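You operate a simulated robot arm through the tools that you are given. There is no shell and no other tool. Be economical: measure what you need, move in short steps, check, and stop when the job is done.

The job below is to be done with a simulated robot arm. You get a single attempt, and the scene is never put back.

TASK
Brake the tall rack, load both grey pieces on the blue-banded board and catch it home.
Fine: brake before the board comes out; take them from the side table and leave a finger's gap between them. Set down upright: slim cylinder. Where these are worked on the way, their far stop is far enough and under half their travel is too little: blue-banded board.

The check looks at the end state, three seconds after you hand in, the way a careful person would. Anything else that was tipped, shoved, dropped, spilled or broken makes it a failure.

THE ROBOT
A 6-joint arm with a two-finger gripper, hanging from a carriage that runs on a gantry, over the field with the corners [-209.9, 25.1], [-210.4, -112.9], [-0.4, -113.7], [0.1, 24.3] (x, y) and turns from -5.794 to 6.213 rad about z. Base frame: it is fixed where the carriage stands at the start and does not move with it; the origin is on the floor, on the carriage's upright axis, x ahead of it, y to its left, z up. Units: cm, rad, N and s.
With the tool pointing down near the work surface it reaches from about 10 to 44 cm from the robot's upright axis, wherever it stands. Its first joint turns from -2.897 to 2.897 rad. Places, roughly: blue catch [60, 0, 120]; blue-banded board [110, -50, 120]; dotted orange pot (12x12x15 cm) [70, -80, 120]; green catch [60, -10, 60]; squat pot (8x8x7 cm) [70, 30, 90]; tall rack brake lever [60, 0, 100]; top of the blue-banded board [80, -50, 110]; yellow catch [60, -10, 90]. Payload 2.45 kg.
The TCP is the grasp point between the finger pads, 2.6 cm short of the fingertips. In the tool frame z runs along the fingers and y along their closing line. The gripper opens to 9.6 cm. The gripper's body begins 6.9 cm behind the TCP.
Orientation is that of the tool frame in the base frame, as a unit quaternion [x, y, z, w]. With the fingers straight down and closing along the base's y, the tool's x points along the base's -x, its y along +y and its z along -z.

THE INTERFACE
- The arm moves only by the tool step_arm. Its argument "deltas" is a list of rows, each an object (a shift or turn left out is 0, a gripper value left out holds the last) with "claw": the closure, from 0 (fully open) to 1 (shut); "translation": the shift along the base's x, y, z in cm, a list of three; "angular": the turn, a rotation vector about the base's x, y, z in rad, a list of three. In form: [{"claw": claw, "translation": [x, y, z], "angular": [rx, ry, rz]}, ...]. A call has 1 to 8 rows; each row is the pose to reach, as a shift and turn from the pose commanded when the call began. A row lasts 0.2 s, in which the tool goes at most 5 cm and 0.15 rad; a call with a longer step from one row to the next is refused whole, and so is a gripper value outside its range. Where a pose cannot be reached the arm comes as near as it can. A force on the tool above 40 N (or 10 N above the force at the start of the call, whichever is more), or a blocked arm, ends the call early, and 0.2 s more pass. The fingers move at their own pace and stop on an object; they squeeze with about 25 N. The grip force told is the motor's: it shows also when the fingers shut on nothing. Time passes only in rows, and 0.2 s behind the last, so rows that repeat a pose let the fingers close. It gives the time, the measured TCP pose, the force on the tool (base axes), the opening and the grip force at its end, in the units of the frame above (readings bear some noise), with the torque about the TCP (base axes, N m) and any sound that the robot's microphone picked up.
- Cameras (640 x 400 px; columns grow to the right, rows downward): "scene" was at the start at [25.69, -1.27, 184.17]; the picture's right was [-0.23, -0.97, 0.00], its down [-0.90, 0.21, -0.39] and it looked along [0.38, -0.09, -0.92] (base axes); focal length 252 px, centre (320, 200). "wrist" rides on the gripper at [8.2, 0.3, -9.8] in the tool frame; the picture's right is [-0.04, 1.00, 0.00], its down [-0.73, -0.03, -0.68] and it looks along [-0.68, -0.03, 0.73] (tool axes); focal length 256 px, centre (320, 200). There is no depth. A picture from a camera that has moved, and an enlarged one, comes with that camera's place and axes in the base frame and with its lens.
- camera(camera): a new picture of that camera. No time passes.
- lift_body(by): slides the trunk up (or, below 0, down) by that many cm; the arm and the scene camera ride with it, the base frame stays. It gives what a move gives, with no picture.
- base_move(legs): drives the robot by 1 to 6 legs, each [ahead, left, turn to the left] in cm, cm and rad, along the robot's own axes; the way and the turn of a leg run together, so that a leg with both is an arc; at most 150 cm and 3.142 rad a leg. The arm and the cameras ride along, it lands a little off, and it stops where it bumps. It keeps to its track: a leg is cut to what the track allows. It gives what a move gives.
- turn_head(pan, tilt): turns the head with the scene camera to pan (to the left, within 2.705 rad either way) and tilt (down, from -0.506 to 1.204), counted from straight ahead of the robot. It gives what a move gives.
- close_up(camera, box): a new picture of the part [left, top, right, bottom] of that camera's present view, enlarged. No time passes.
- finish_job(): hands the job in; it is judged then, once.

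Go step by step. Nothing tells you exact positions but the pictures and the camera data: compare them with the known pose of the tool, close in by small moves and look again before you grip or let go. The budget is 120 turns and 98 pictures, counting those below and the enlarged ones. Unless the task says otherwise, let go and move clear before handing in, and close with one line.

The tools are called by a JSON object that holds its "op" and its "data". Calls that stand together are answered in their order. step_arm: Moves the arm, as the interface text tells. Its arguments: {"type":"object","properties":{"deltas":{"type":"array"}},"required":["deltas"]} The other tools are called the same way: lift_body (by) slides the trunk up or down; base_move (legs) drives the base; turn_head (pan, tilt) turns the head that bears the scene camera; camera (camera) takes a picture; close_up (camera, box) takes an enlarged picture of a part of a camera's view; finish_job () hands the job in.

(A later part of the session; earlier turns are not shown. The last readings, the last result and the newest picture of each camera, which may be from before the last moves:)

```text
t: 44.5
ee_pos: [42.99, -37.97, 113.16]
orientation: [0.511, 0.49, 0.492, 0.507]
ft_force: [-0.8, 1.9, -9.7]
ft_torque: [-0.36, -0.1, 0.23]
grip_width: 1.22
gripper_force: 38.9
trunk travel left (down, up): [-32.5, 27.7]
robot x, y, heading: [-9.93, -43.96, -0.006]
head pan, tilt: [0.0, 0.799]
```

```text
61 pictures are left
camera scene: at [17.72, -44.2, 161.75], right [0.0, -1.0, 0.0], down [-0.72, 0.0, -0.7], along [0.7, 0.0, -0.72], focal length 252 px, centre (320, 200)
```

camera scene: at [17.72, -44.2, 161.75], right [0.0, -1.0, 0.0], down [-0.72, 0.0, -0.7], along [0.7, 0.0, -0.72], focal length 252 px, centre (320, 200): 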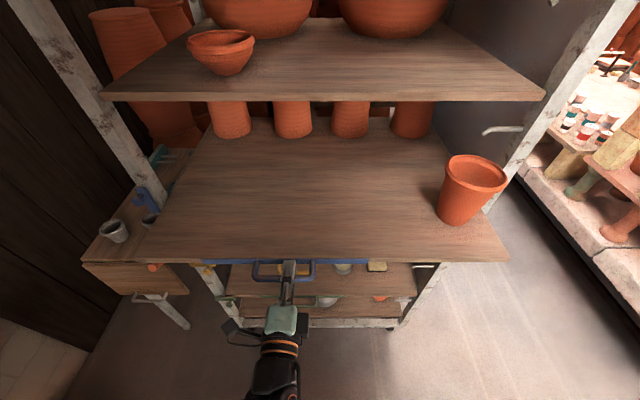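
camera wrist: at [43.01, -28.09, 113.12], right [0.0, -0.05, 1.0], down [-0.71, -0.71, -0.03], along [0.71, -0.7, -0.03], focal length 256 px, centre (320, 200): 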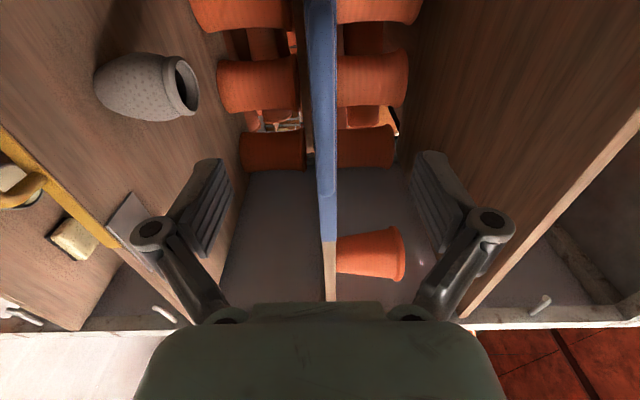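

16 cm out and everything rides steadily. I continue.

{"op": "step_arm", "data": {"deltas": [{"translation": [-1, 0, 0]}, {"translation": [-2.5, 0, 0]}, {"translation": [-4, 0, 0]}, {"translation": [-5.5, 0, 0]}, {"translation": [-7, 0, 0]}, {"translation": [-8.5, 0, 0]}, {"translation": [-10, 0, 0]}, {"translation": [-11, 0, 0]}]}}

```text
t: 46.2
ee_pos: [31.9, -37.92, 113.18]
orientation: [0.511, 0.491, 0.491, 0.507]
ft_force: [-0.7, 4.5, -26.9]
ft_torque: [-0.38, -0.22, -0.2]
grip_width: 1.2
gripper_force: 39.2
trunk travel left (down, up): [-32.5, 27.7]
robot x, y, heading: [-10.31, -44.34, -0.003]
head pan, tilt: [0.0, 0.799]
```

27 cm out with low pull force. I ease the vertical preload and continue toward the far stop.

{"op": "step_arm", "data": {"deltas": [{"translation": [-1, 0, -0.3]}, {"translation": [-2, 0, -0.4]}, {"translation": [-3, 0, -0.4]}, {"translation": [-4, 0, -0.4]}, {"translation": [-5, 0, -0.4]}, {"translation": [-6, 0, -0.4]}, {"translation": [-7, 0, -0.4]}, {"translation": [-8, 0, -0.4]}]}}

{"op": "camera", "data": {"camera": "scene"}}

```text
t: 47.2
ee_pos: [29.36, -37.97, 113.1]
orientation: [0.509, 0.486, 0.495, 0.51]
ft_force: [34.4, 0.8, 3.6]
ft_torque: [-0.36, -0.02, 0.16]
grip_width: 1.25
gripper_force: 39.0
trunk travel left (down, up): [-32.5, 27.7]
robot x, y, heading: [-10.47, -44.01, -0.004]
head pan, tilt: [0.0, 0.799]
stopped in row 4: the force on the tool passed its limit at 42 N (the readings are from after the stop); the commanded pose is now the measured one
```

```text
60 pictures are left
camera scene: at [18.16, -44.22, 161.92], right [-0.01, -1.0, 0.0], down [-0.71, 0.0, -0.7], along [0.7, 0.0, -0.71], focal length 252 px, centre (320, 200)
```

scene: 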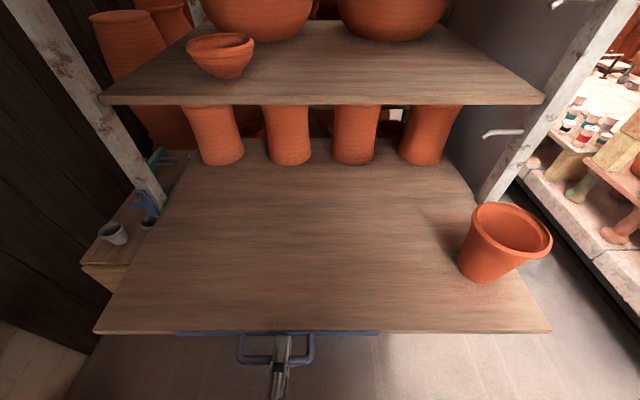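

The board is at its far stop (30 cm out), front edge at x≈33. I release the handle and back straight off.

{"op": "step_arm", "data": {"deltas": [{"claw": 0, "translation": [0.5, 0, 0]}, {"claw": 0, "translation": [0.5, 0, 0]}, {"claw": 0, "translation": [0.5, 0, 0]}, {"claw": 0, "translation": [0.5, 0, 0]}]}}

{"op": "base_move", "data": {"legs": [[-20, 0, 0]]}}

{"op": "step_arm", "data": {"deltas": [{"angular": [0.15, 0, 0]}, {"angular": [0.3, 0, 0]}, {"angular": [0.45, 0, 0]}, {"angular": [0.6, 0, 0]}, {"angular": [0.75, 0, 0]}, {"angular": [0.9, 0, 0]}, {"angular": [1.05, 0, 0]}, {"angular": [1.2, 0, 0]}]}}

{"op": "camera", "data": {"camera": "scene"}}

```text
t: 48.2
ee_pos: [29.23, -37.94, 112.78]
orientation: [0.509, 0.488, 0.494, 0.509]
ft_force: [0.2, -0.3, -0.2]
ft_torque: [0.01, 0.01, 0.0]
grip_width: 9.59
gripper_force: 0.1
trunk travel left (down, up): [-32.5, 27.7]
robot x, y, heading: [-10.22, -44.01, -0.004]
head pan, tilt: [0.0, 0.799]
```

```text
t: 49.8
ee_pos: [9.49, -37.91, 112.82]
orientation: [0.51, 0.488, 0.493, 0.509]
ft_force: [-0.7, 1.2, 0.2]
ft_torque: [-0.01, 0.0, 0.0]
grip_width: 9.59
gripper_force: 0.0
trunk travel left (down, up): [-32.5, 27.7]
robot x, y, heading: [-30.15, -44.17, -0.004]
head pan, tilt: [0.0, 0.799]
```

```text
t: 51.6
ee_pos: [10.43, -41.57, 113.83]
orientation: [0.708, 0.129, 0.682, 0.128]
ft_force: [-0.2, -0.9, -0.1]
ft_torque: [0.06, -0.01, -0.02]
grip_width: 9.58
gripper_force: 0.1
out of reach, approached as far as the arm can: row 6, 7, 8
trunk travel left (down, up): [-32.5, 27.7]
robot x, y, heading: [-30.07, -44.23, -0.004]
head pan, tilt: [0.0, 0.799]
```

```text
59 pictures are left
camera scene: at [-1.99, -44.13, 161.78], right [-0.01, -1.0, 0.0], down [-0.72, 0.0, -0.7], along [0.7, 0.0, -0.72], focal length 252 px, centre (320, 200)
```

scene: 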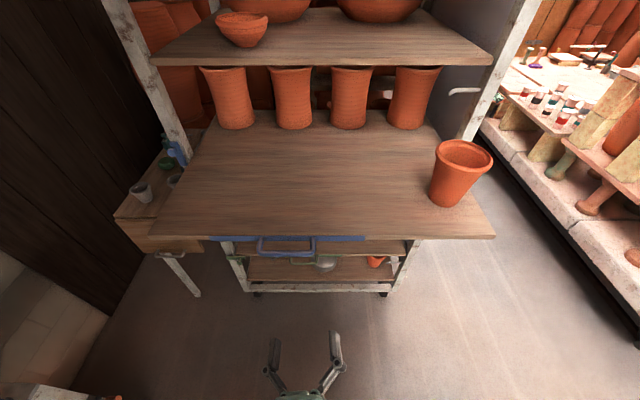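

Roll past ~150° is at some limit in this folded pose. I'll check whether it works with the arm more extended.

{"op": "step_arm", "data": {"deltas": [{"translation": [4, 1, -1], "angular": [0.1, 0, 0]}, {"translation": [8, 2, -1], "angular": [0.2, 0, 0]}, {"translation": [12, 3, -1], "angular": [0.3, 0, 0]}, {"translation": [12, 3.7, -1], "angular": [0.37, 0, 0]}]}}

```text
t: 52.6
ee_pos: [22.57, -44.44, 112.09]
orientation: [0.718, 0.015, 0.696, -0.011]
ft_force: [0.1, -0.9, -0.3]
ft_torque: [-0.03, -0.01, -0.04]
grip_width: 9.61
gripper_force: 0.2
out of reach, approached as far as the arm can: row 1, 2, 3, 4
trunk travel left (down, up): [-32.5, 27.7]
robot x, y, heading: [-29.98, -44.19, -0.001]
head pan, tilt: [0.0, 0.799]
```

With the camera-up roll, the arm works straight ahead or to its right. Before going to the side table I check what stands to the left (something low near (10, 40)).

{"op": "turn_head", "data": {"pan": 0.9, "tilt": 0.8}}

{"op": "camera", "data": {"camera": "scene"}}

```text
t: 53.8
ee_pos: [22.39, -44.33, 112.07]
orientation: [0.718, 0.015, 0.695, -0.01]
ft_force: [0.6, -0.1, -0.2]
ft_torque: [-0.01, 0.03, 0.02]
grip_width: 9.61
gripper_force: 0.1
trunk travel left (down, up): [-32.5, 27.7]
robot x, y, heading: [-30.01, -44.13, -0.005]
head pan, tilt: [0.901, 0.799]
```

```text
58 pictures are left
camera scene: at [-4.99, -37.79, 161.78], right [0.78, -0.63, 0.0], down [-0.45, -0.56, -0.7], along [0.44, 0.54, -0.72], focal length 252 px, centre (320, 200)
```

scene: 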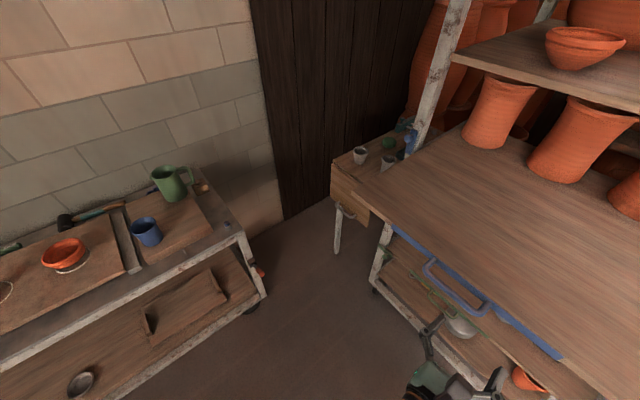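

The bench at left tops out at z≈67 (x<10, y>38), so the carriage at y≤24 is fine. I estimate the table top at z≈87.6, slim piece at (70, 11.4), squat pot at (70, 26.5). I drive over to the slim piece, keeping clear of the board handle.

{"op": "base_move", "data": {"legs": [[-8, 0, 0], [0, 57, 0], [13, 0, 0]]}}

{"op": "lift_body", "data": {"by": -12}}

{"op": "turn_head", "data": {"pan": 0.0, "tilt": 0.7}}

{"op": "step_arm", "data": {"deltas": [{"angular": [0, 0.1, 0]}, {"angular": [0, 0.2, 0]}, {"angular": [0, 0.3, 0]}]}}

{"op": "camera", "data": {"camera": "scene"}}

{"op": "camera", "data": {"camera": "wrist"}}

```text
t: 58.6
ee_pos: [27.69, 12.64, 112.19]
orientation: [0.719, 0.017, 0.695, -0.011]
ft_force: [0.0, -0.2, -0.6]
ft_torque: [-0.01, 0.05, -0.02]
grip_width: 9.63
gripper_force: 0.1
trunk travel left (down, up): [-32.5, 27.7]
robot x, y, heading: [-24.81, 12.75, -0.0]
head pan, tilt: [0.901, 0.799]
```

```text
t: 60.1
ee_pos: [27.72, 12.54, 100.13]
orientation: [0.718, 0.017, 0.696, -0.012]
ft_force: [0.3, -1.1, 0.2]
ft_torque: [-0.02, -0.01, -0.01]
grip_width: 9.6
gripper_force: 0.0
trunk travel left (down, up): [-20.5, 39.7]
robot x, y, heading: [-24.83, 12.55, -0.002]
head pan, tilt: [0.901, 0.799]
```

```text
t: 61.3
ee_pos: [27.66, 12.55, 100.07]
orientation: [0.718, 0.016, 0.696, -0.01]
ft_force: [0.1, -0.7, -0.2]
ft_torque: [0.0, 0.01, -0.02]
grip_width: 9.61
gripper_force: 0.1
trunk travel left (down, up): [-20.5, 39.7]
robot x, y, heading: [-25.15, 12.64, -0.001]
head pan, tilt: [0.0, 0.7]
```

```text
t: 62.1
ee_pos: [27.69, 10.73, 99.59]
orientation: [0.814, 0.022, 0.58, -0.017]
ft_force: [-0.2, 0.2, 0.0]
ft_torque: [-0.01, -0.03, 0.02]
grip_width: 9.62
gripper_force: 0.0
out of reach, approached as far as the arm can: row 1, 2, 3
trunk travel left (down, up): [-20.5, 39.7]
robot x, y, heading: [-24.79, 12.71, 0.002]
head pan, tilt: [0.0, 0.7]
```

```text
57 pictures are left
camera scene: at [3.64, 12.67, 150.61], right [0.0, -1.0, 0.0], down [-0.64, 0.0, -0.77], along [0.77, 0.0, -0.64], focal length 252 px, centre (320, 200)
```

scene: 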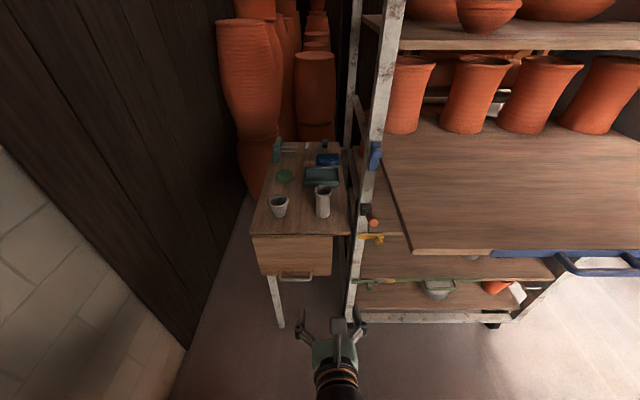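

```text
56 pictures are left
camera wrist: at [21.03, 10.07, 110.5], right [0.04, -1.0, -0.04], down [-0.88, -0.02, -0.47], along [0.47, 0.05, -0.88], focal length 256 px, centre (320, 200)
```

wrist: 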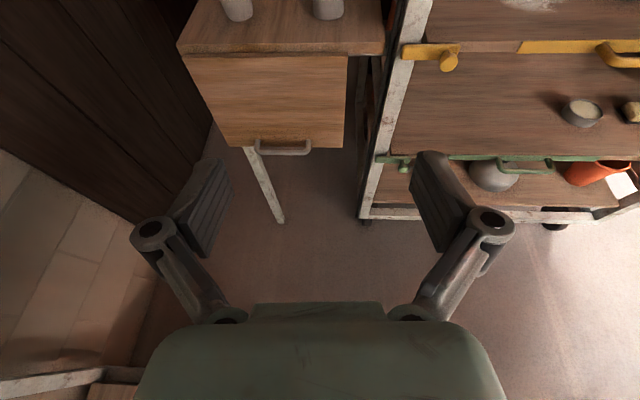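

{"op": "close_up", "data": {"camera": "scene", "box": [240, 130, 400, 250]}}

```text
3.33 times, centred on (320, 190) of scene
camera zoom: at [3.64, 12.67, 150.61], right [0.0, -1.0, 0.0], down [-0.64, 0.0, -0.77], along [0.77, 0.0, -0.64], focal length 841 px, centre (320, 233)
```

zoom: 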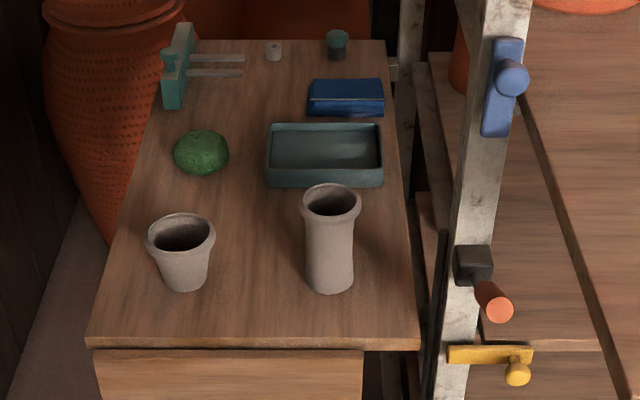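

Slim piece: base (71.5, 11.6), top z≈98, waist ~4.8 cm. Squat pot: (71.5, 27.3), rim z≈94. I drive ahead and stop short for a check.

{"op": "base_move", "data": {"legs": [[21, 0, 0]]}}

{"op": "step_arm", "data": {"deltas": [{"translation": [4, 0.8, 0]}, {"translation": [8, 0.8, 0]}, {"translation": [11, 0.8, 0]}]}}

{"op": "camera", "data": {"camera": "wrist"}}

```text
t: 63.8
ee_pos: [48.7, 10.72, 99.61]
orientation: [0.813, 0.022, 0.581, -0.016]
ft_force: [-0.4, 0.0, -0.5]
ft_torque: [0.0, 0.0, 0.03]
grip_width: 9.6
gripper_force: 0.1
trunk travel left (down, up): [-20.5, 39.7]
robot x, y, heading: [-4.29, 12.62, 0.003]
head pan, tilt: [0.0, 0.7]
```

```text
t: 64.5
ee_pos: [59.83, 11.39, 99.47]
orientation: [0.813, 0.027, 0.582, -0.018]
ft_force: [-0.1, -1.2, -0.1]
ft_torque: [0.01, -0.03, 0.01]
grip_width: 9.59
gripper_force: 0.0
out of reach, approached as far as the arm can: row 1, 2
trunk travel left (down, up): [-20.5, 39.7]
robot x, y, heading: [-3.69, 12.5, -0.001]
head pan, tilt: [0.0, 0.7]
```

```text
54 pictures are left
camera wrist: at [53.19, 10.78, 110.41], right [0.05, -1.0, -0.04], down [-0.88, -0.03, -0.48], along [0.47, 0.06, -0.88], focal length 256 px, centre (320, 200)
```

wrist: 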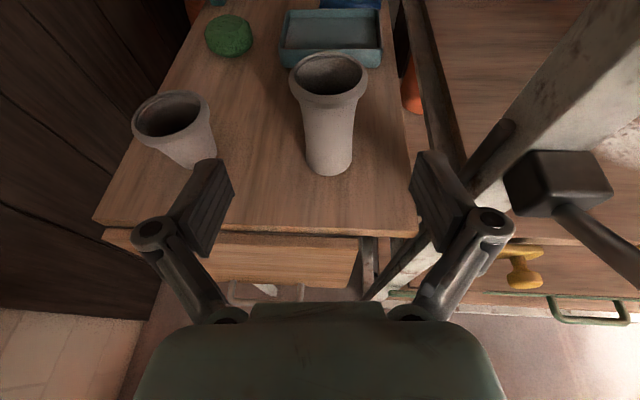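

Both views agree: slim piece at about (70.3, 11.5). I descend and slide the open fingers around its waist.

{"op": "step_arm", "data": {"deltas": [{"translation": [0, 0, -3]}, {"translation": [1, 0, -5.3]}, {"translation": [4, 0.1, -5.3]}, {"translation": [7, 0.1, -5.3]}, {"translation": [9, 0.1, -5.3]}, {"translation": [10.4, 0.1, -5.3]}]}}

{"op": "camera", "data": {"camera": "wrist"}}

{"op": "close_up", "data": {"camera": "scene", "box": [240, 130, 400, 250]}}

```text
t: 66.0
ee_pos: [70.11, 11.83, 94.53]
orientation: [0.813, 0.022, 0.581, -0.016]
ft_force: [0.2, 0.3, -0.1]
ft_torque: [0.01, 0.0, 0.02]
grip_width: 9.58
gripper_force: 0.1
trunk travel left (down, up): [-20.5, 39.7]
robot x, y, heading: [-3.78, 12.42, 0.003]
head pan, tilt: [0.0, 0.7]
```

```text
53 pictures are left
camera wrist: at [63.59, 11.15, 105.28], right [0.04, -1.0, -0.04], down [-0.88, -0.02, -0.47], along [0.47, 0.05, -0.88], focal length 256 px, centre (320, 200)
```

wrist: 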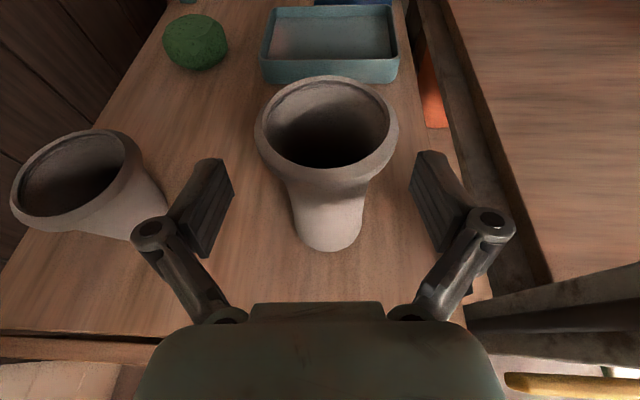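

```text
3.33 times, centred on (320, 190) of scene
camera zoom: at [24.7, 12.73, 150.61], right [0.0, -1.0, 0.0], down [-0.64, 0.0, -0.77], along [0.77, 0.0, -0.64], focal length 841 px, centre (320, 233)
```

zoom: 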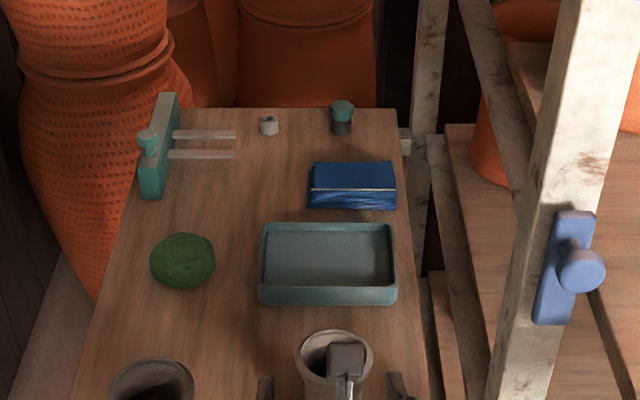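

The slim piece is centred between the fingers. I close.

{"op": "step_arm", "data": {"deltas": [{"translation": [0.5, -0.2, 0]}, {"translation": [0.5, -0.2, 0], "claw": 0.3}, {"translation": [0.5, -0.2, 0], "claw": 0.5}, {"translation": [0.5, -0.2, 0], "claw": 1}, {"translation": [0.5, -0.2, 0], "claw": 1}, {"translation": [0.5, -0.2, 0], "claw": 1}]}}

{"op": "lift_body", "data": {"by": 3}}

{"op": "camera", "data": {"camera": "wrist"}}

```text
t: 67.3
ee_pos: [70.75, 11.5, 94.36]
orientation: [0.814, 0.022, 0.581, -0.017]
ft_force: [-0.4, -0.2, 0.3]
ft_torque: [0.04, 0.0, 0.04]
grip_width: 5.22
gripper_force: 25.0
trunk travel left (down, up): [-20.5, 39.7]
robot x, y, heading: [-3.98, 12.85, -0.0]
head pan, tilt: [0.0, 0.7]
```

```text
t: 68.1
ee_pos: [70.68, 11.59, 97.38]
orientation: [0.813, 0.022, 0.581, -0.016]
ft_force: [0.1, 0.2, -0.3]
ft_torque: [0.01, 0.0, -0.01]
grip_width: 5.4
gripper_force: 24.8
trunk travel left (down, up): [-23.5, 36.7]
robot x, y, heading: [-3.52, 12.71, 0.003]
head pan, tilt: [0.0, 0.7]
```

```text
51 pictures are left
camera wrist: at [63.99, 10.89, 108.21], right [0.04, -1.0, -0.04], down [-0.88, -0.02, -0.47], along [0.47, 0.05, -0.88], focal length 256 px, centre (320, 200)
```

wrist: 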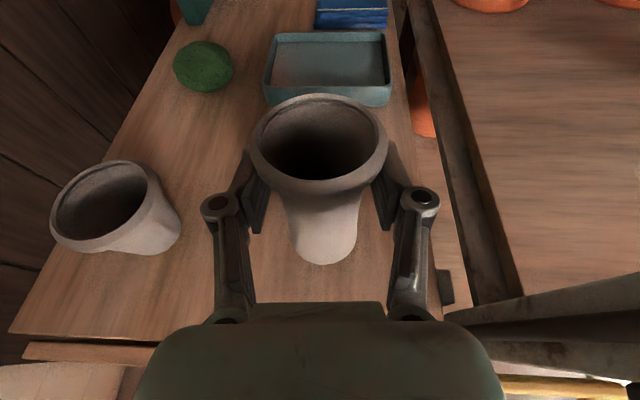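

It's lifted. I raise the trunk another 29 cm so the piece clears the board's level.

{"op": "lift_body", "data": {"by": 29}}

{"op": "camera", "data": {"camera": "scene"}}

{"op": "camera", "data": {"camera": "wrist"}}

```text
t: 71.0
ee_pos: [70.68, 11.55, 126.45]
orientation: [0.814, 0.023, 0.581, -0.017]
ft_force: [-0.3, -0.2, -1.3]
ft_torque: [-0.01, 0.05, -0.01]
grip_width: 5.37
gripper_force: 24.8
trunk travel left (down, up): [-52.5, 7.7]
robot x, y, heading: [-3.9, 12.93, 0.001]
head pan, tilt: [0.0, 0.7]
```

```text
50 pictures are left
camera scene: at [24.69, 12.73, 182.6], right [0.0, -1.0, 0.0], down [-0.64, 0.0, -0.76], along [0.76, 0.0, -0.64], focal length 252 px, centre (320, 200)
```

scene: 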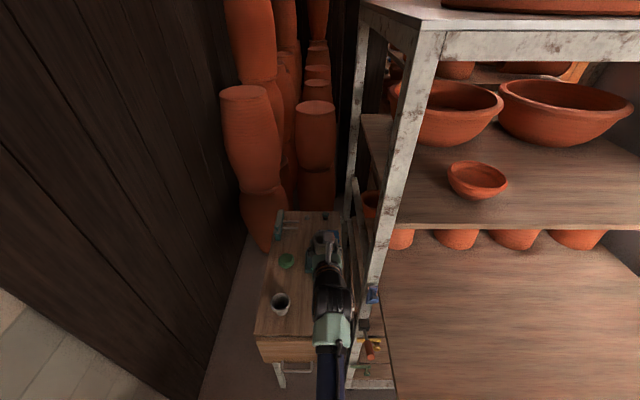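

```text
49 pictures are left
camera wrist: at [64.0, 10.88, 137.22], right [0.04, -1.0, -0.04], down [-0.88, -0.02, -0.47], along [0.47, 0.05, -0.88], focal length 256 px, centre (320, 200)
```

wrist: 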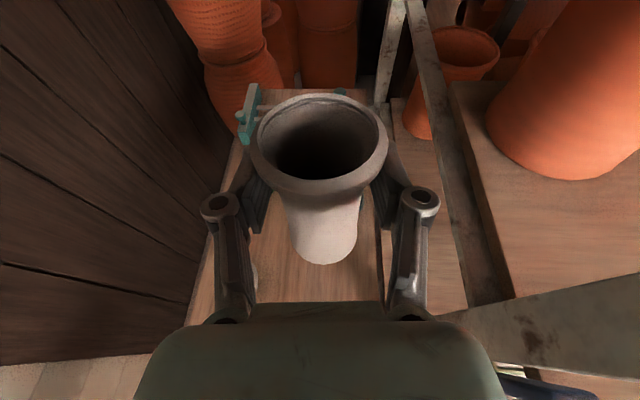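

The piece hangs with its bottom at z≈119.7, about 5 cm over board level. I back out past the post and shift right over the board.

{"op": "base_move", "data": {"legs": [[-28, 0, 0], [0, -31, 0]]}}

{"op": "camera", "data": {"camera": "scene"}}

{"op": "camera", "data": {"camera": "wrist"}}

```text
t: 74.7
ee_pos: [43.33, -21.2, 126.3]
orientation: [0.814, 0.02, 0.581, -0.015]
ft_force: [-1.2, 0.3, -1.8]
ft_torque: [0.02, 0.05, -0.02]
grip_width: 5.35
gripper_force: 25.0
trunk travel left (down, up): [-52.5, 7.7]
robot x, y, heading: [-31.1, -19.68, -0.002]
head pan, tilt: [0.0, 0.7]
```

```text
48 pictures are left
camera scene: at [-2.59, -19.85, 182.6], right [0.0, -1.0, 0.0], down [-0.64, 0.0, -0.76], along [0.76, 0.0, -0.64], focal length 252 px, centre (320, 200)
```

scene: 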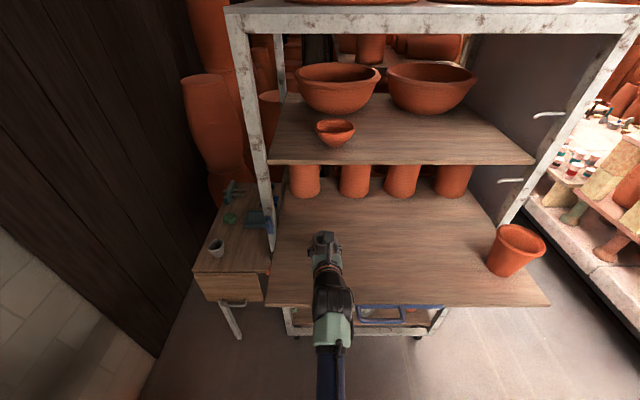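

```text
47 pictures are left
camera wrist: at [36.72, -21.85, 137.23], right [0.04, -1.0, -0.04], down [-0.88, -0.02, -0.47], along [0.47, 0.05, -0.88], focal length 256 px, centre (320, 200)
```

wrist: 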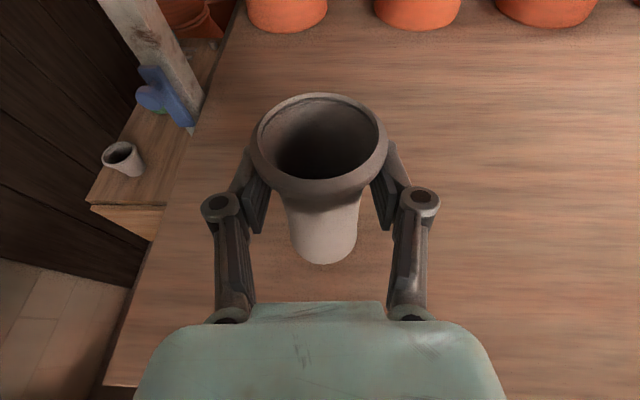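

The piece is over clear board at (43, -21). I lower with the trunk by 4 cm, then feel for contact in small arm steps.

{"op": "lift_body", "data": {"by": -4}}

{"op": "step_arm", "data": {"deltas": [{"translation": [0, 0, -0.3]}, {"translation": [0, 0, -0.6]}]}}

{"op": "camera", "data": {"camera": "wrist"}}

```text
t: 75.5
ee_pos: [43.52, -21.18, 122.72]
orientation: [0.811, 0.021, 0.584, -0.016]
ft_force: [-2.9, 0.8, 16.7]
ft_torque: [0.02, -0.45, 0.0]
grip_width: 5.35
gripper_force: 25.0
trunk travel left (down, up): [-48.5, 11.7]
robot x, y, heading: [-31.4, -19.79, -0.008]
head pan, tilt: [0.0, 0.7]
```

```text
t: 76.1
ee_pos: [43.48, -21.24, 121.99]
orientation: [0.812, 0.021, 0.583, -0.016]
ft_force: [-1.2, 1.1, 18.3]
ft_torque: [0.04, -0.3, 0.05]
grip_width: 5.17
gripper_force: 24.7
trunk travel left (down, up): [-48.5, 11.7]
robot x, y, heading: [-31.31, -20.22, -0.005]
head pan, tilt: [0.0, 0.7]
```

```text
46 pictures are left
camera wrist: at [36.9, -21.86, 132.83], right [0.04, -1.0, -0.04], down [-0.88, -0.02, -0.48], along [0.48, 0.05, -0.88], focal length 256 px, centre (320, 200)
```

wrist: 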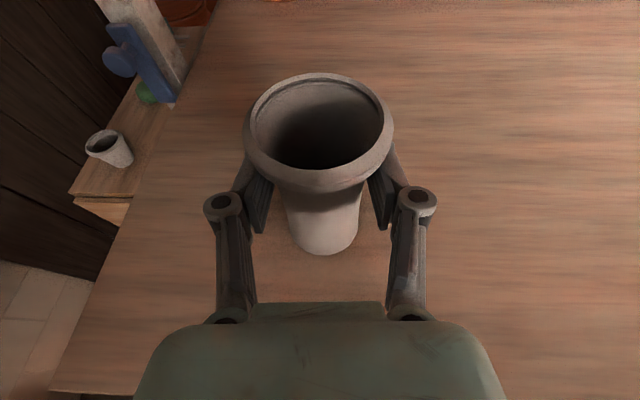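

Contact with 18 N, so it is standing on the board. I ease off the load and open gradually.

{"op": "step_arm", "data": {"deltas": [{"translation": [0, 0, 0.3]}, {"translation": [0, 0, 0.4]}, {"translation": [0, 0, 0.4], "claw": 0.42}, {"translation": [0, 0, 0.4], "claw": 0.35}, {"translation": [0, 0, 0.4], "claw": 0.2}, {"translation": [0, 0, 0.4], "claw": 0}, {"translation": [0, 0, 0.4], "claw": 0}]}}

{"op": "camera", "data": {"camera": "wrist"}}

```text
t: 77.7
ee_pos: [43.35, -21.31, 122.15]
orientation: [0.813, 0.021, 0.582, -0.015]
ft_force: [0.1, -0.5, 0.2]
ft_torque: [0.01, -0.01, -0.03]
grip_width: 9.59
gripper_force: 0.1
trunk travel left (down, up): [-48.5, 11.7]
robot x, y, heading: [-31.02, -19.91, -0.001]
head pan, tilt: [0.0, 0.7]
```

```text
45 pictures are left
camera wrist: at [36.73, -21.87, 133.07], right [0.04, -1.0, -0.04], down [-0.88, -0.02, -0.47], along [0.47, 0.05, -0.88], focal length 256 px, centre (320, 200)
```

wrist: 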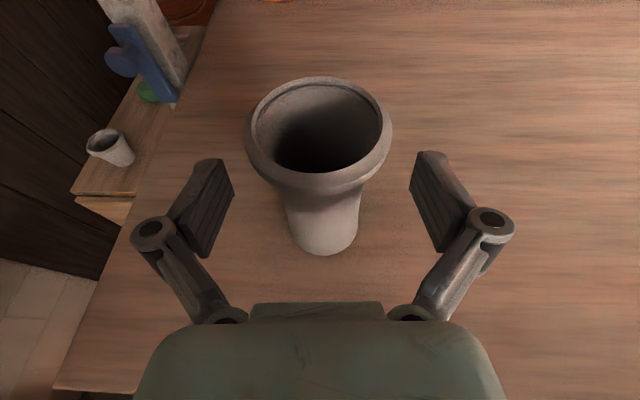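

The slim piece stands upright at about (43.8, -21.4). I back off, go left for the squat pot, turning slightly left so it lies straight ahead.

{"op": "base_move", "data": {"legs": [[-20, 0, 0], [0, 42.5, 0], [0, 0, 0.09]]}}

{"op": "lift_body", "data": {"by": -22}}

{"op": "camera", "data": {"camera": "scene"}}

```text
t: 82.1
ee_pos: [22.74, 28.14, 122.12]
orientation: [0.812, 0.057, 0.58, -0.041]
ft_force: [0.5, 0.0, 0.4]
ft_torque: [0.0, -0.01, 0.01]
grip_width: 9.62
gripper_force: 0.0
trunk travel left (down, up): [-48.5, 11.7]
robot x, y, heading: [-51.65, 23.02, 0.081]
head pan, tilt: [0.0, 0.7]
```

```text
t: 84.4
ee_pos: [22.8, 28.07, 100.3]
orientation: [0.812, 0.057, 0.58, -0.041]
ft_force: [-0.1, -0.8, 0.0]
ft_torque: [0.01, 0.01, 0.06]
grip_width: 9.61
gripper_force: 0.0
trunk travel left (down, up): [-26.5, 33.7]
robot x, y, heading: [-51.39, 22.86, 0.084]
head pan, tilt: [0.0, 0.7]
```

```text
44 pictures are left
camera scene: at [-23.03, 25.42, 156.61], right [0.09, -1.0, 0.0], down [-0.64, -0.06, -0.76], along [0.76, 0.07, -0.64], focal length 252 px, centre (320, 200)
```

scene: 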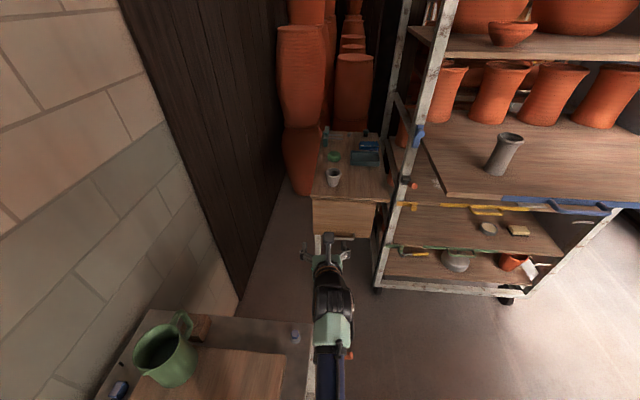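

I drive in to about 12 cm short of the squat pot and check with the wrist camera.

{"op": "base_move", "data": {"legs": [[35, -4.8, 0]]}}

{"op": "camera", "data": {"camera": "wrist"}}

{"op": "close_up", "data": {"camera": "scene", "box": [240, 140, 400, 260]}}

```text
t: 86.7
ee_pos: [58.1, 26.2, 100.15]
orientation: [0.812, 0.055, 0.58, -0.04]
ft_force: [1.0, 0.1, -0.1]
ft_torque: [0.0, 0.01, 0.02]
grip_width: 9.6
gripper_force: 0.0
trunk travel left (down, up): [-26.5, 33.7]
robot x, y, heading: [-16.07, 21.12, 0.084]
head pan, tilt: [0.0, 0.7]
```

```text
43 pictures are left
camera wrist: at [51.52, 25.04, 111.07], right [0.12, -0.99, -0.04], down [-0.88, -0.09, -0.47], along [0.47, 0.09, -0.88], focal length 256 px, centre (320, 200)
```

wrist: 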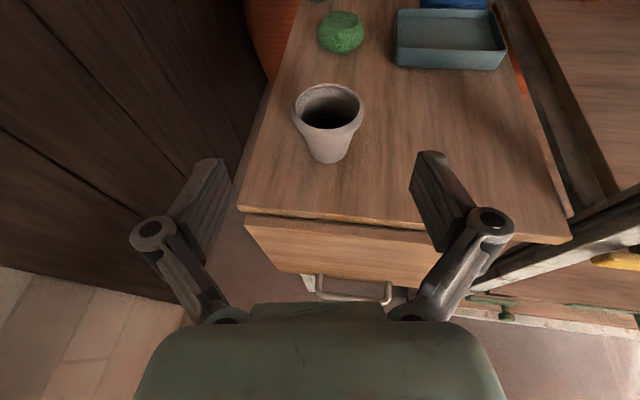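

```text
3.33 times, centred on (320, 200) of scene
camera zoom: at [12.18, 23.65, 156.61], right [0.08, -1.0, 0.0], down [-0.64, -0.05, -0.77], along [0.76, 0.06, -0.64], focal length 841 px, centre (320, 200)
```

zoom: 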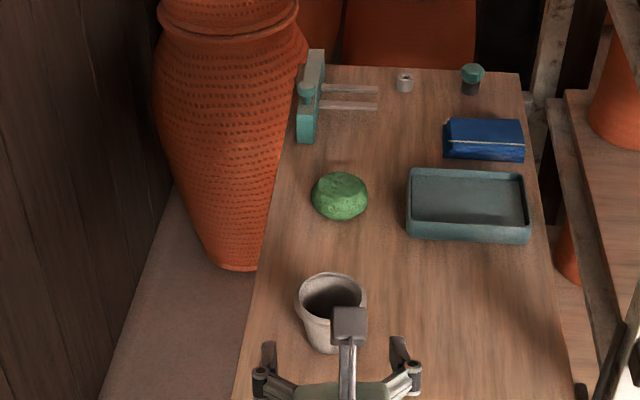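

Pot rim centre at (70.5, 27.2), right on my line. I lower the trunk to rim height and drive straight in.

{"op": "lift_body", "data": {"by": -7.6}}

{"op": "base_move", "data": {"legs": [[11, 0, 0]]}}

{"op": "camera", "data": {"camera": "wrist"}}

```text
t: 87.8
ee_pos: [58.11, 26.32, 92.65]
orientation: [0.812, 0.055, 0.58, -0.04]
ft_force: [0.2, 0.4, -0.6]
ft_torque: [-0.01, -0.01, 0.01]
grip_width: 9.6
gripper_force: 0.0
trunk travel left (down, up): [-18.9, 41.3]
robot x, y, heading: [-16.56, 20.9, 0.083]
head pan, tilt: [0.0, 0.7]
```

```text
t: 89.0
ee_pos: [68.95, 27.14, 92.7]
orientation: [0.812, 0.056, 0.579, -0.041]
ft_force: [0.6, 0.7, -1.1]
ft_torque: [0.01, 0.01, -0.02]
grip_width: 9.64
gripper_force: 0.1
trunk travel left (down, up): [-18.9, 41.3]
robot x, y, heading: [-5.31, 22.28, 0.081]
head pan, tilt: [0.0, 0.7]
```

```text
41 pictures are left
camera wrist: at [62.47, 25.9, 103.5], right [0.12, -0.99, -0.04], down [-0.88, -0.09, -0.47], along [0.47, 0.09, -0.88], focal length 256 px, centre (320, 200)
```

wrist: 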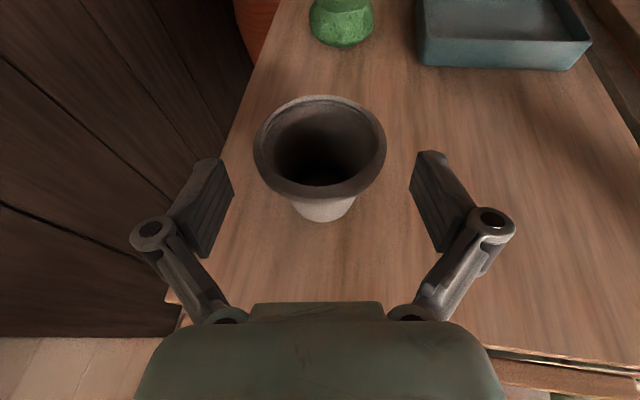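

The pot sits centred between the fingers, 1.3 cm ahead. I ease forward and close.

{"op": "step_arm", "data": {"deltas": [{"translation": [0.7, 0.1, 0]}, {"translation": [1.3, 0.1, 0]}, {"translation": [1.3, 0.1, 0], "claw": 0.2}, {"translation": [1.3, 0.1, 0], "claw": 0.5}, {"translation": [1.3, 0.1, 0], "claw": 1}, {"translation": [1.3, 0.1, 0], "claw": 1}]}}

{"op": "lift_body", "data": {"by": 3}}

{"op": "camera", "data": {"camera": "wrist"}}

```text
t: 90.4
ee_pos: [70.26, 27.16, 92.63]
orientation: [0.812, 0.055, 0.58, -0.04]
ft_force: [-1.7, 0.2, 2.3]
ft_torque: [0.02, 0.01, 0.0]
grip_width: 7.27
gripper_force: 25.7
trunk travel left (down, up): [-18.9, 41.3]
robot x, y, heading: [-5.33, 21.81, 0.082]
head pan, tilt: [0.0, 0.7]
```

```text
t: 91.2
ee_pos: [70.27, 27.28, 95.49]
orientation: [0.812, 0.055, 0.58, -0.041]
ft_force: [0.7, -0.1, -1.4]
ft_torque: [-0.02, 0.02, 0.01]
grip_width: 7.25
gripper_force: 25.2
trunk travel left (down, up): [-21.9, 38.3]
robot x, y, heading: [-5.47, 21.9, 0.083]
head pan, tilt: [0.0, 0.7]
```

```text
40 pictures are left
camera wrist: at [63.68, 25.98, 106.44], right [0.12, -0.99, -0.04], down [-0.88, -0.09, -0.47], along [0.47, 0.09, -0.88], focal length 256 px, centre (320, 200)
```

wrist: 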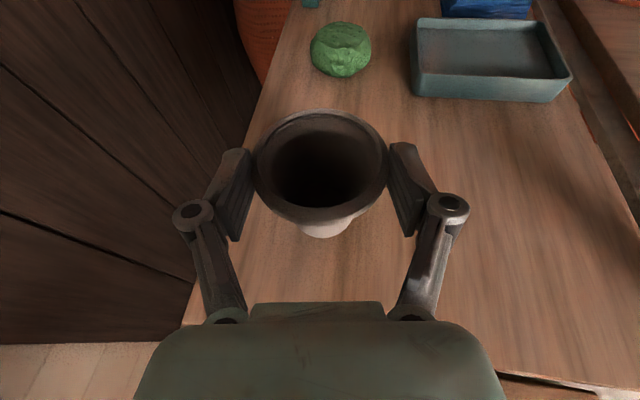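

The squat pot is held. I lift it well above the board, back out, straighten, and shift right in front of the board, staying clear of the slim piece.

{"op": "lift_body", "data": {"by": 29}}

{"op": "base_move", "data": {"legs": [[-46, 0, 0], [0, 0, -0.083], [0, -49, 0]]}}

{"op": "camera", "data": {"camera": "scene"}}

{"op": "camera", "data": {"camera": "wrist"}}

```text
t: 94.1
ee_pos: [70.26, 27.15, 124.58]
orientation: [0.812, 0.056, 0.58, -0.041]
ft_force: [0.6, 0.0, -0.5]
ft_torque: [0.0, 0.03, -0.01]
grip_width: 7.27
gripper_force: 24.3
trunk travel left (down, up): [-50.9, 9.3]
robot x, y, heading: [-5.2, 21.9, 0.086]
head pan, tilt: [0.0, 0.7]
```

```text
t: 99.8
ee_pos: [24.69, -32.32, 124.48]
orientation: [0.814, 0.015, 0.581, -0.011]
ft_force: [-0.5, 0.4, -1.4]
ft_torque: [0.0, 0.03, -0.02]
grip_width: 7.28
gripper_force: 25.5
trunk travel left (down, up): [-50.9, 9.3]
robot x, y, heading: [-51.04, -30.0, -0.015]
head pan, tilt: [0.0, 0.7]
```

```text
39 pictures are left
camera scene: at [-22.43, -30.28, 181.0], right [-0.01, -1.0, 0.0], down [-0.64, 0.01, -0.76], along [0.76, -0.01, -0.64], focal length 252 px, centre (320, 200)
```

scene: 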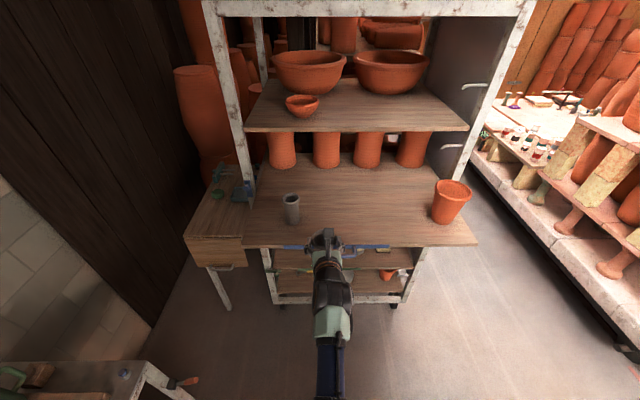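

```text
38 pictures are left
camera wrist: at [18.12, -32.79, 135.45], right [0.03, -1.0, -0.04], down [-0.88, 0.0, -0.47], along [0.47, 0.05, -0.88], focal length 256 px, centre (320, 200)
```

wrist: 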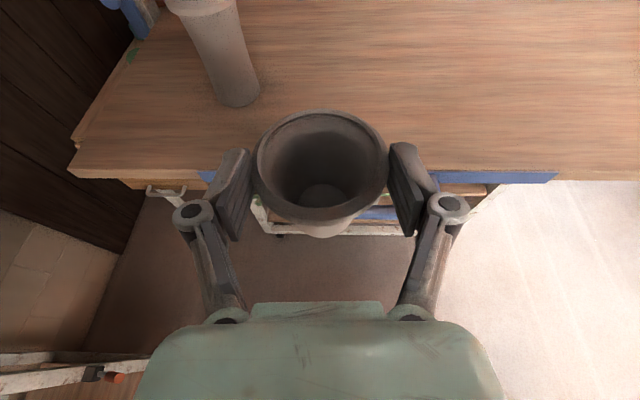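

The pot is lined up about 4.5 cm to the right of the slim piece. I drive it over the board.

{"op": "base_move", "data": {"legs": [[18, 0, 0]]}}

{"op": "lift_body", "data": {"by": -2.5}}

{"op": "step_arm", "data": {"deltas": [{"translation": [0, 0, -0.3]}, {"translation": [0, 0, -0.6]}, {"translation": [0, 0, -0.9]}]}}

{"op": "camera", "data": {"camera": "wrist"}}

```text
t: 101.2
ee_pos: [42.43, -32.29, 124.54]
orientation: [0.814, 0.017, 0.581, -0.013]
ft_force: [0.3, 0.7, -2.2]
ft_torque: [0.0, 0.03, -0.03]
grip_width: 7.25
gripper_force: 24.6
trunk travel left (down, up): [-50.9, 9.3]
robot x, y, heading: [-33.09, -30.13, -0.011]
head pan, tilt: [0.0, 0.7]
```

```text
t: 102.0
ee_pos: [42.43, -32.28, 122.0]
orientation: [0.813, 0.017, 0.581, -0.013]
ft_force: [-0.3, -0.5, -0.6]
ft_torque: [0.0, 0.0, 0.03]
grip_width: 7.26
gripper_force: 25.1
trunk travel left (down, up): [-48.4, 11.8]
robot x, y, heading: [-33.0, -30.16, -0.014]
head pan, tilt: [0.0, 0.7]
```

```text
t: 102.8
ee_pos: [42.55, -32.32, 121.11]
orientation: [0.813, 0.017, 0.582, -0.013]
ft_force: [-0.7, 0.3, -0.8]
ft_torque: [-0.01, 0.02, -0.02]
grip_width: 7.26
gripper_force: 24.6
trunk travel left (down, up): [-48.4, 11.8]
robot x, y, heading: [-33.2, -30.17, -0.013]
head pan, tilt: [0.0, 0.7]
```

```text
37 pictures are left
camera wrist: at [35.9, -32.81, 131.99], right [0.03, -1.0, -0.04], down [-0.88, -0.01, -0.47], along [0.47, 0.05, -0.88], focal length 256 px, centre (320, 200)
```

wrist: 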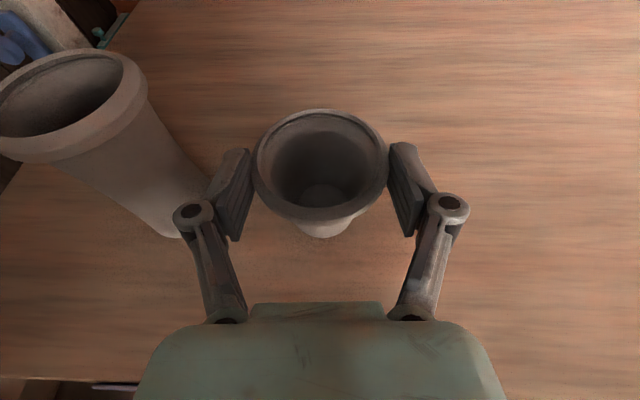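

No contact yet. I continue down in small steps.

{"op": "step_arm", "data": {"deltas": [{"translation": [0, 0, -0.25]}, {"translation": [0, 0, -0.5]}, {"translation": [0, 0, -0.75]}, {"translation": [0, 0, -1.0]}]}}

```text
t: 103.8
ee_pos: [42.68, -32.36, 120.62]
orientation: [0.812, 0.016, 0.584, -0.012]
ft_force: [-2.8, 0.4, 15.8]
ft_torque: [0.11, 0.19, 0.02]
grip_width: 7.29
gripper_force: 24.7
trunk travel left (down, up): [-48.4, 11.8]
robot x, y, heading: [-33.27, -30.0, -0.015]
head pan, tilt: [0.0, 0.7]
```

Contact at 16 N: the pot is on the board. I ease up slightly, open part-way and check.

{"op": "step_arm", "data": {"deltas": [{"translation": [0, 0, 0.3]}, {"translation": [0, 0, 0.3], "claw": 0.22}, {"translation": [0, 0, 0.3], "claw": 0.18}, {"translation": [0, 0, 0.3], "claw": 0.12}, {"translation": [0, 0, 0.3], "claw": 0.08}, {"translation": [0, 0, 0.3], "claw": 0.08}]}}

{"op": "camera", "data": {"camera": "wrist"}}

```text
t: 105.2
ee_pos: [42.5, -32.41, 120.47]
orientation: [0.813, 0.016, 0.581, -0.012]
ft_force: [0.6, 0.3, 0.2]
ft_torque: [0.0, -0.02, 0.03]
grip_width: 8.82
gripper_force: 0.1
trunk travel left (down, up): [-48.4, 11.8]
robot x, y, heading: [-32.92, -29.92, -0.015]
head pan, tilt: [0.0, 0.7]
```

```text
36 pictures are left
camera wrist: at [35.94, -32.83, 131.36], right [0.03, -1.0, -0.04], down [-0.88, -0.01, -0.47], along [0.47, 0.05, -0.88], focal length 256 px, centre (320, 200)
```

wrist: 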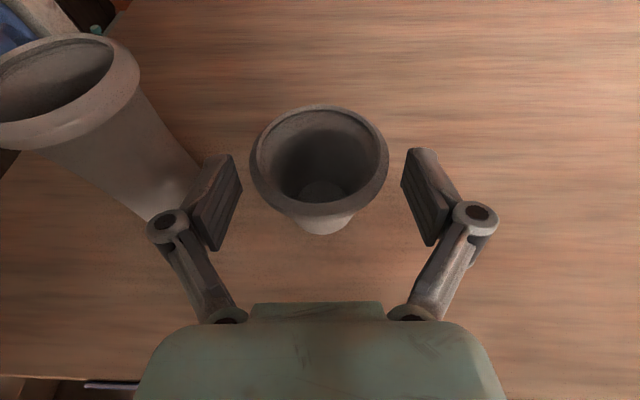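

The pot stands free. I back straight off and inspect.

{"op": "base_move", "data": {"legs": [[-22, 0, 0]]}}

{"op": "camera", "data": {"camera": "scene"}}

{"op": "camera", "data": {"camera": "wrist"}}

```text
t: 106.9
ee_pos: [20.47, -31.92, 120.55]
orientation: [0.814, 0.017, 0.581, -0.013]
ft_force: [-0.2, -0.1, -0.7]
ft_torque: [0.0, -0.01, 0.02]
grip_width: 8.84
gripper_force: 0.1
trunk travel left (down, up): [-48.4, 11.8]
robot x, y, heading: [-54.88, -29.81, -0.012]
head pan, tilt: [0.0, 0.7]
```

```text
35 pictures are left
camera scene: at [-26.79, -30.15, 178.51], right [-0.01, -1.0, 0.0], down [-0.64, 0.01, -0.77], along [0.76, -0.01, -0.64], focal length 252 px, centre (320, 200)
```

scene: 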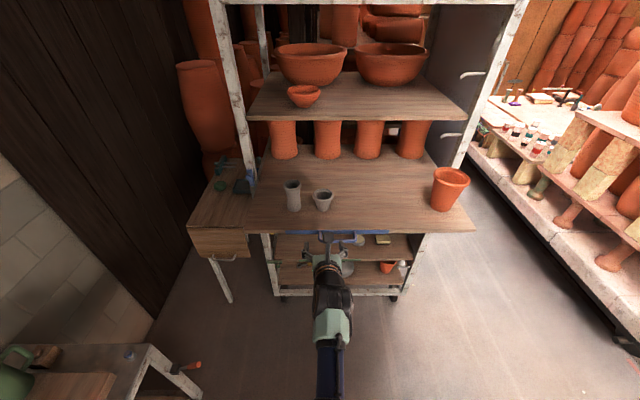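

```text
34 pictures are left
camera wrist: at [13.79, -32.48, 131.38], right [0.03, -1.0, -0.04], down [-0.88, -0.01, -0.47], along [0.47, 0.05, -0.88], focal length 256 px, centre (320, 200)
```

wrist: 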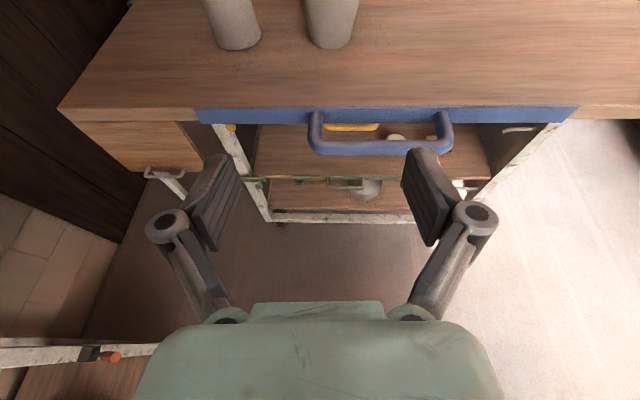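

Both pieces stand upright with a gap of roughly 5 cm. Now I level the tool and roll back to the vertical-closing pose to grip the handle and push the board home.

{"op": "step_arm", "data": {"deltas": [{"claw": 0, "angular": [0, -0.12, 0]}, {"angular": [0, -0.24, 0]}, {"angular": [0, -0.35, 0]}]}}

{"op": "step_arm", "data": {"deltas": [{"angular": [-0.15, 0, 0]}, {"angular": [-0.3, 0, 0]}, {"angular": [-0.45, 0, 0]}, {"angular": [-0.6, 0, 0]}, {"angular": [-0.75, 0, 0]}, {"angular": [-0.9, 0, 0]}, {"angular": [-1.05, 0, 0]}, {"angular": [-1.2, 0, 0]}]}}

{"op": "step_arm", "data": {"deltas": [{"angular": [-0.15, 0, 0]}, {"angular": [-0.3, 0, 0]}, {"angular": [-0.37, 0, 0]}]}}

```text
t: 107.7
ee_pos: [20.31, -31.35, 120.31]
orientation: [0.727, 0.028, 0.686, -0.02]
ft_force: [-0.3, -0.5, -0.1]
ft_torque: [0.0, -0.03, -0.06]
grip_width: 9.6
gripper_force: 0.1
out of reach, approached as far as the arm can: row 3
trunk travel left (down, up): [-48.4, 11.8]
robot x, y, heading: [-55.1, -29.81, -0.009]
head pan, tilt: [0.0, 0.7]
```

```text
t: 109.5
ee_pos: [20.43, -31.31, 120.42]
orientation: [0.611, 0.411, 0.55, 0.394]
ft_force: [-1.0, 0.0, 0.9]
ft_torque: [-0.05, 0.02, -0.01]
grip_width: 9.58
gripper_force: 0.0
trunk travel left (down, up): [-48.4, 11.8]
robot x, y, heading: [-55.31, -29.92, -0.013]
head pan, tilt: [0.0, 0.7]
```

```text
t: 110.3
ee_pos: [20.45, -31.34, 120.55]
orientation: [0.528, 0.504, 0.466, 0.5]
ft_force: [-0.5, -0.5, -0.4]
ft_torque: [0.0, 0.0, -0.01]
grip_width: 9.61
gripper_force: 0.0
trunk travel left (down, up): [-48.4, 11.8]
robot x, y, heading: [-55.34, -29.79, -0.009]
head pan, tilt: [0.0, 0.7]
```

{"op": "lift_body", "data": {"by": -7.5}}

{"op": "base_move", "data": {"legs": [[0, -6.2, 0]]}}

{"op": "camera", "data": {"camera": "wrist"}}

{"op": "close_up", "data": {"camera": "scene", "box": [240, 160, 480, 310]}}

```text
t: 111.4
ee_pos: [20.45, -31.31, 112.93]
orientation: [0.528, 0.504, 0.466, 0.5]
ft_force: [-0.2, 0.5, 0.6]
ft_torque: [-0.04, -0.02, 0.01]
grip_width: 9.59
gripper_force: 0.1
trunk travel left (down, up): [-40.9, 19.3]
robot x, y, heading: [-55.09, -29.84, -0.009]
head pan, tilt: [0.0, 0.7]
```

```text
t: 112.4
ee_pos: [20.39, -37.4, 112.89]
orientation: [0.528, 0.505, 0.465, 0.5]
ft_force: [0.4, -0.3, -0.5]
ft_torque: [0.01, 0.05, 0.0]
grip_width: 9.6
gripper_force: 0.1
trunk travel left (down, up): [-40.9, 19.3]
robot x, y, heading: [-55.49, -36.25, -0.007]
head pan, tilt: [0.0, 0.7]
```

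```text
33 pictures are left
camera wrist: at [11.1, -28.67, 113.86], right [0.07, -0.03, 1.0], down [-0.72, -0.69, 0.03], along [0.69, -0.72, -0.07], focal length 256 px, centre (320, 200)
```

wrist: 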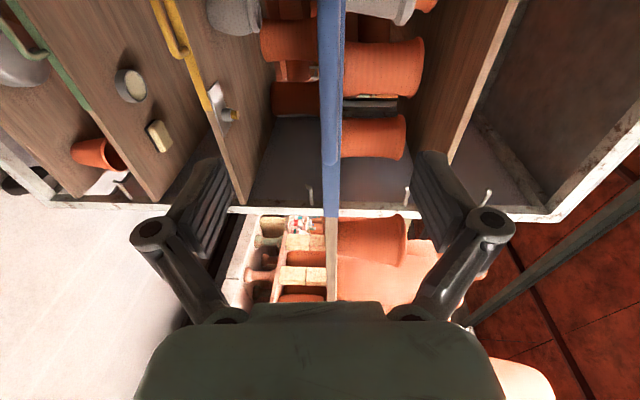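

```text
2.67 times, centred on (360, 235) of scene
camera zoom: at [-26.86, -36.28, 171.01], right [-0.01, -1.0, 0.0], down [-0.64, 0.01, -0.76], along [0.76, -0.01, -0.64], focal length 673 px, centre (213, 107)
```

zoom: 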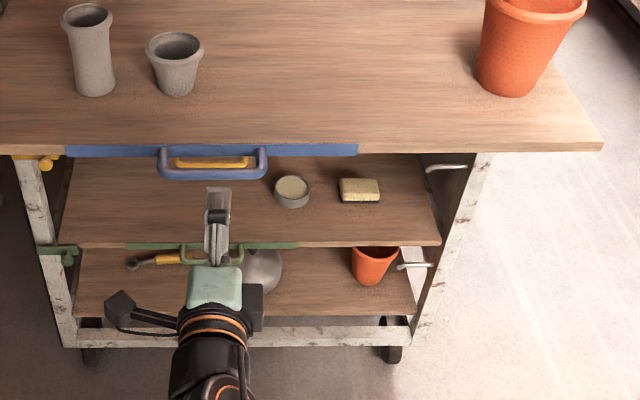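

Aligned with the handle. I drive forward 8.7 cm so the fingers straddle the bar, and verify before gripping.

{"op": "base_move", "data": {"legs": [[8.7, 0, 0]]}}

{"op": "close_up", "data": {"camera": "scene", "box": [260, 190, 400, 290]}}

{"op": "step_arm", "data": {"deltas": [{"claw": 0.5}, {"claw": 0.8}, {"claw": 1}, {"claw": 1}, {"claw": 1}]}}

```text
t: 113.5
ee_pos: [28.91, -37.72, 112.82]
orientation: [0.529, 0.505, 0.465, 0.5]
ft_force: [-0.5, -1.1, 0.0]
ft_torque: [-0.01, 0.0, 0.0]
grip_width: 9.59
gripper_force: 0.1
trunk travel left (down, up): [-40.9, 19.3]
robot x, y, heading: [-46.46, -36.29, -0.013]
head pan, tilt: [0.0, 0.7]
```

```text
4.00 times, centred on (330, 240) of scene
camera zoom: at [-18.23, -36.42, 171.0], right [-0.01, -1.0, 0.0], down [-0.64, 0.01, -0.76], along [0.76, -0.01, -0.64], focal length 1009 px, centre (280, 40)
```

zoom: 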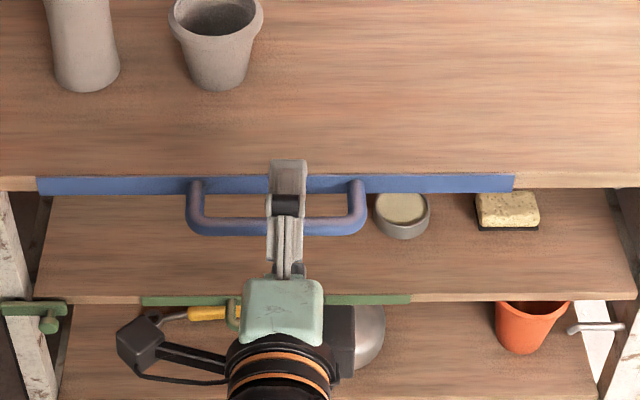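

```text
t: 114.7
ee_pos: [29.06, -37.63, 113.14]
orientation: [0.527, 0.503, 0.467, 0.501]
ft_force: [-2.4, -0.4, 6.7]
ft_torque: [0.5, 0.01, 0.01]
grip_width: 1.25
gripper_force: 38.8
trunk travel left (down, up): [-40.9, 19.3]
robot x, y, heading: [-46.97, -36.61, -0.008]
head pan, tilt: [0.0, 0.7]
```

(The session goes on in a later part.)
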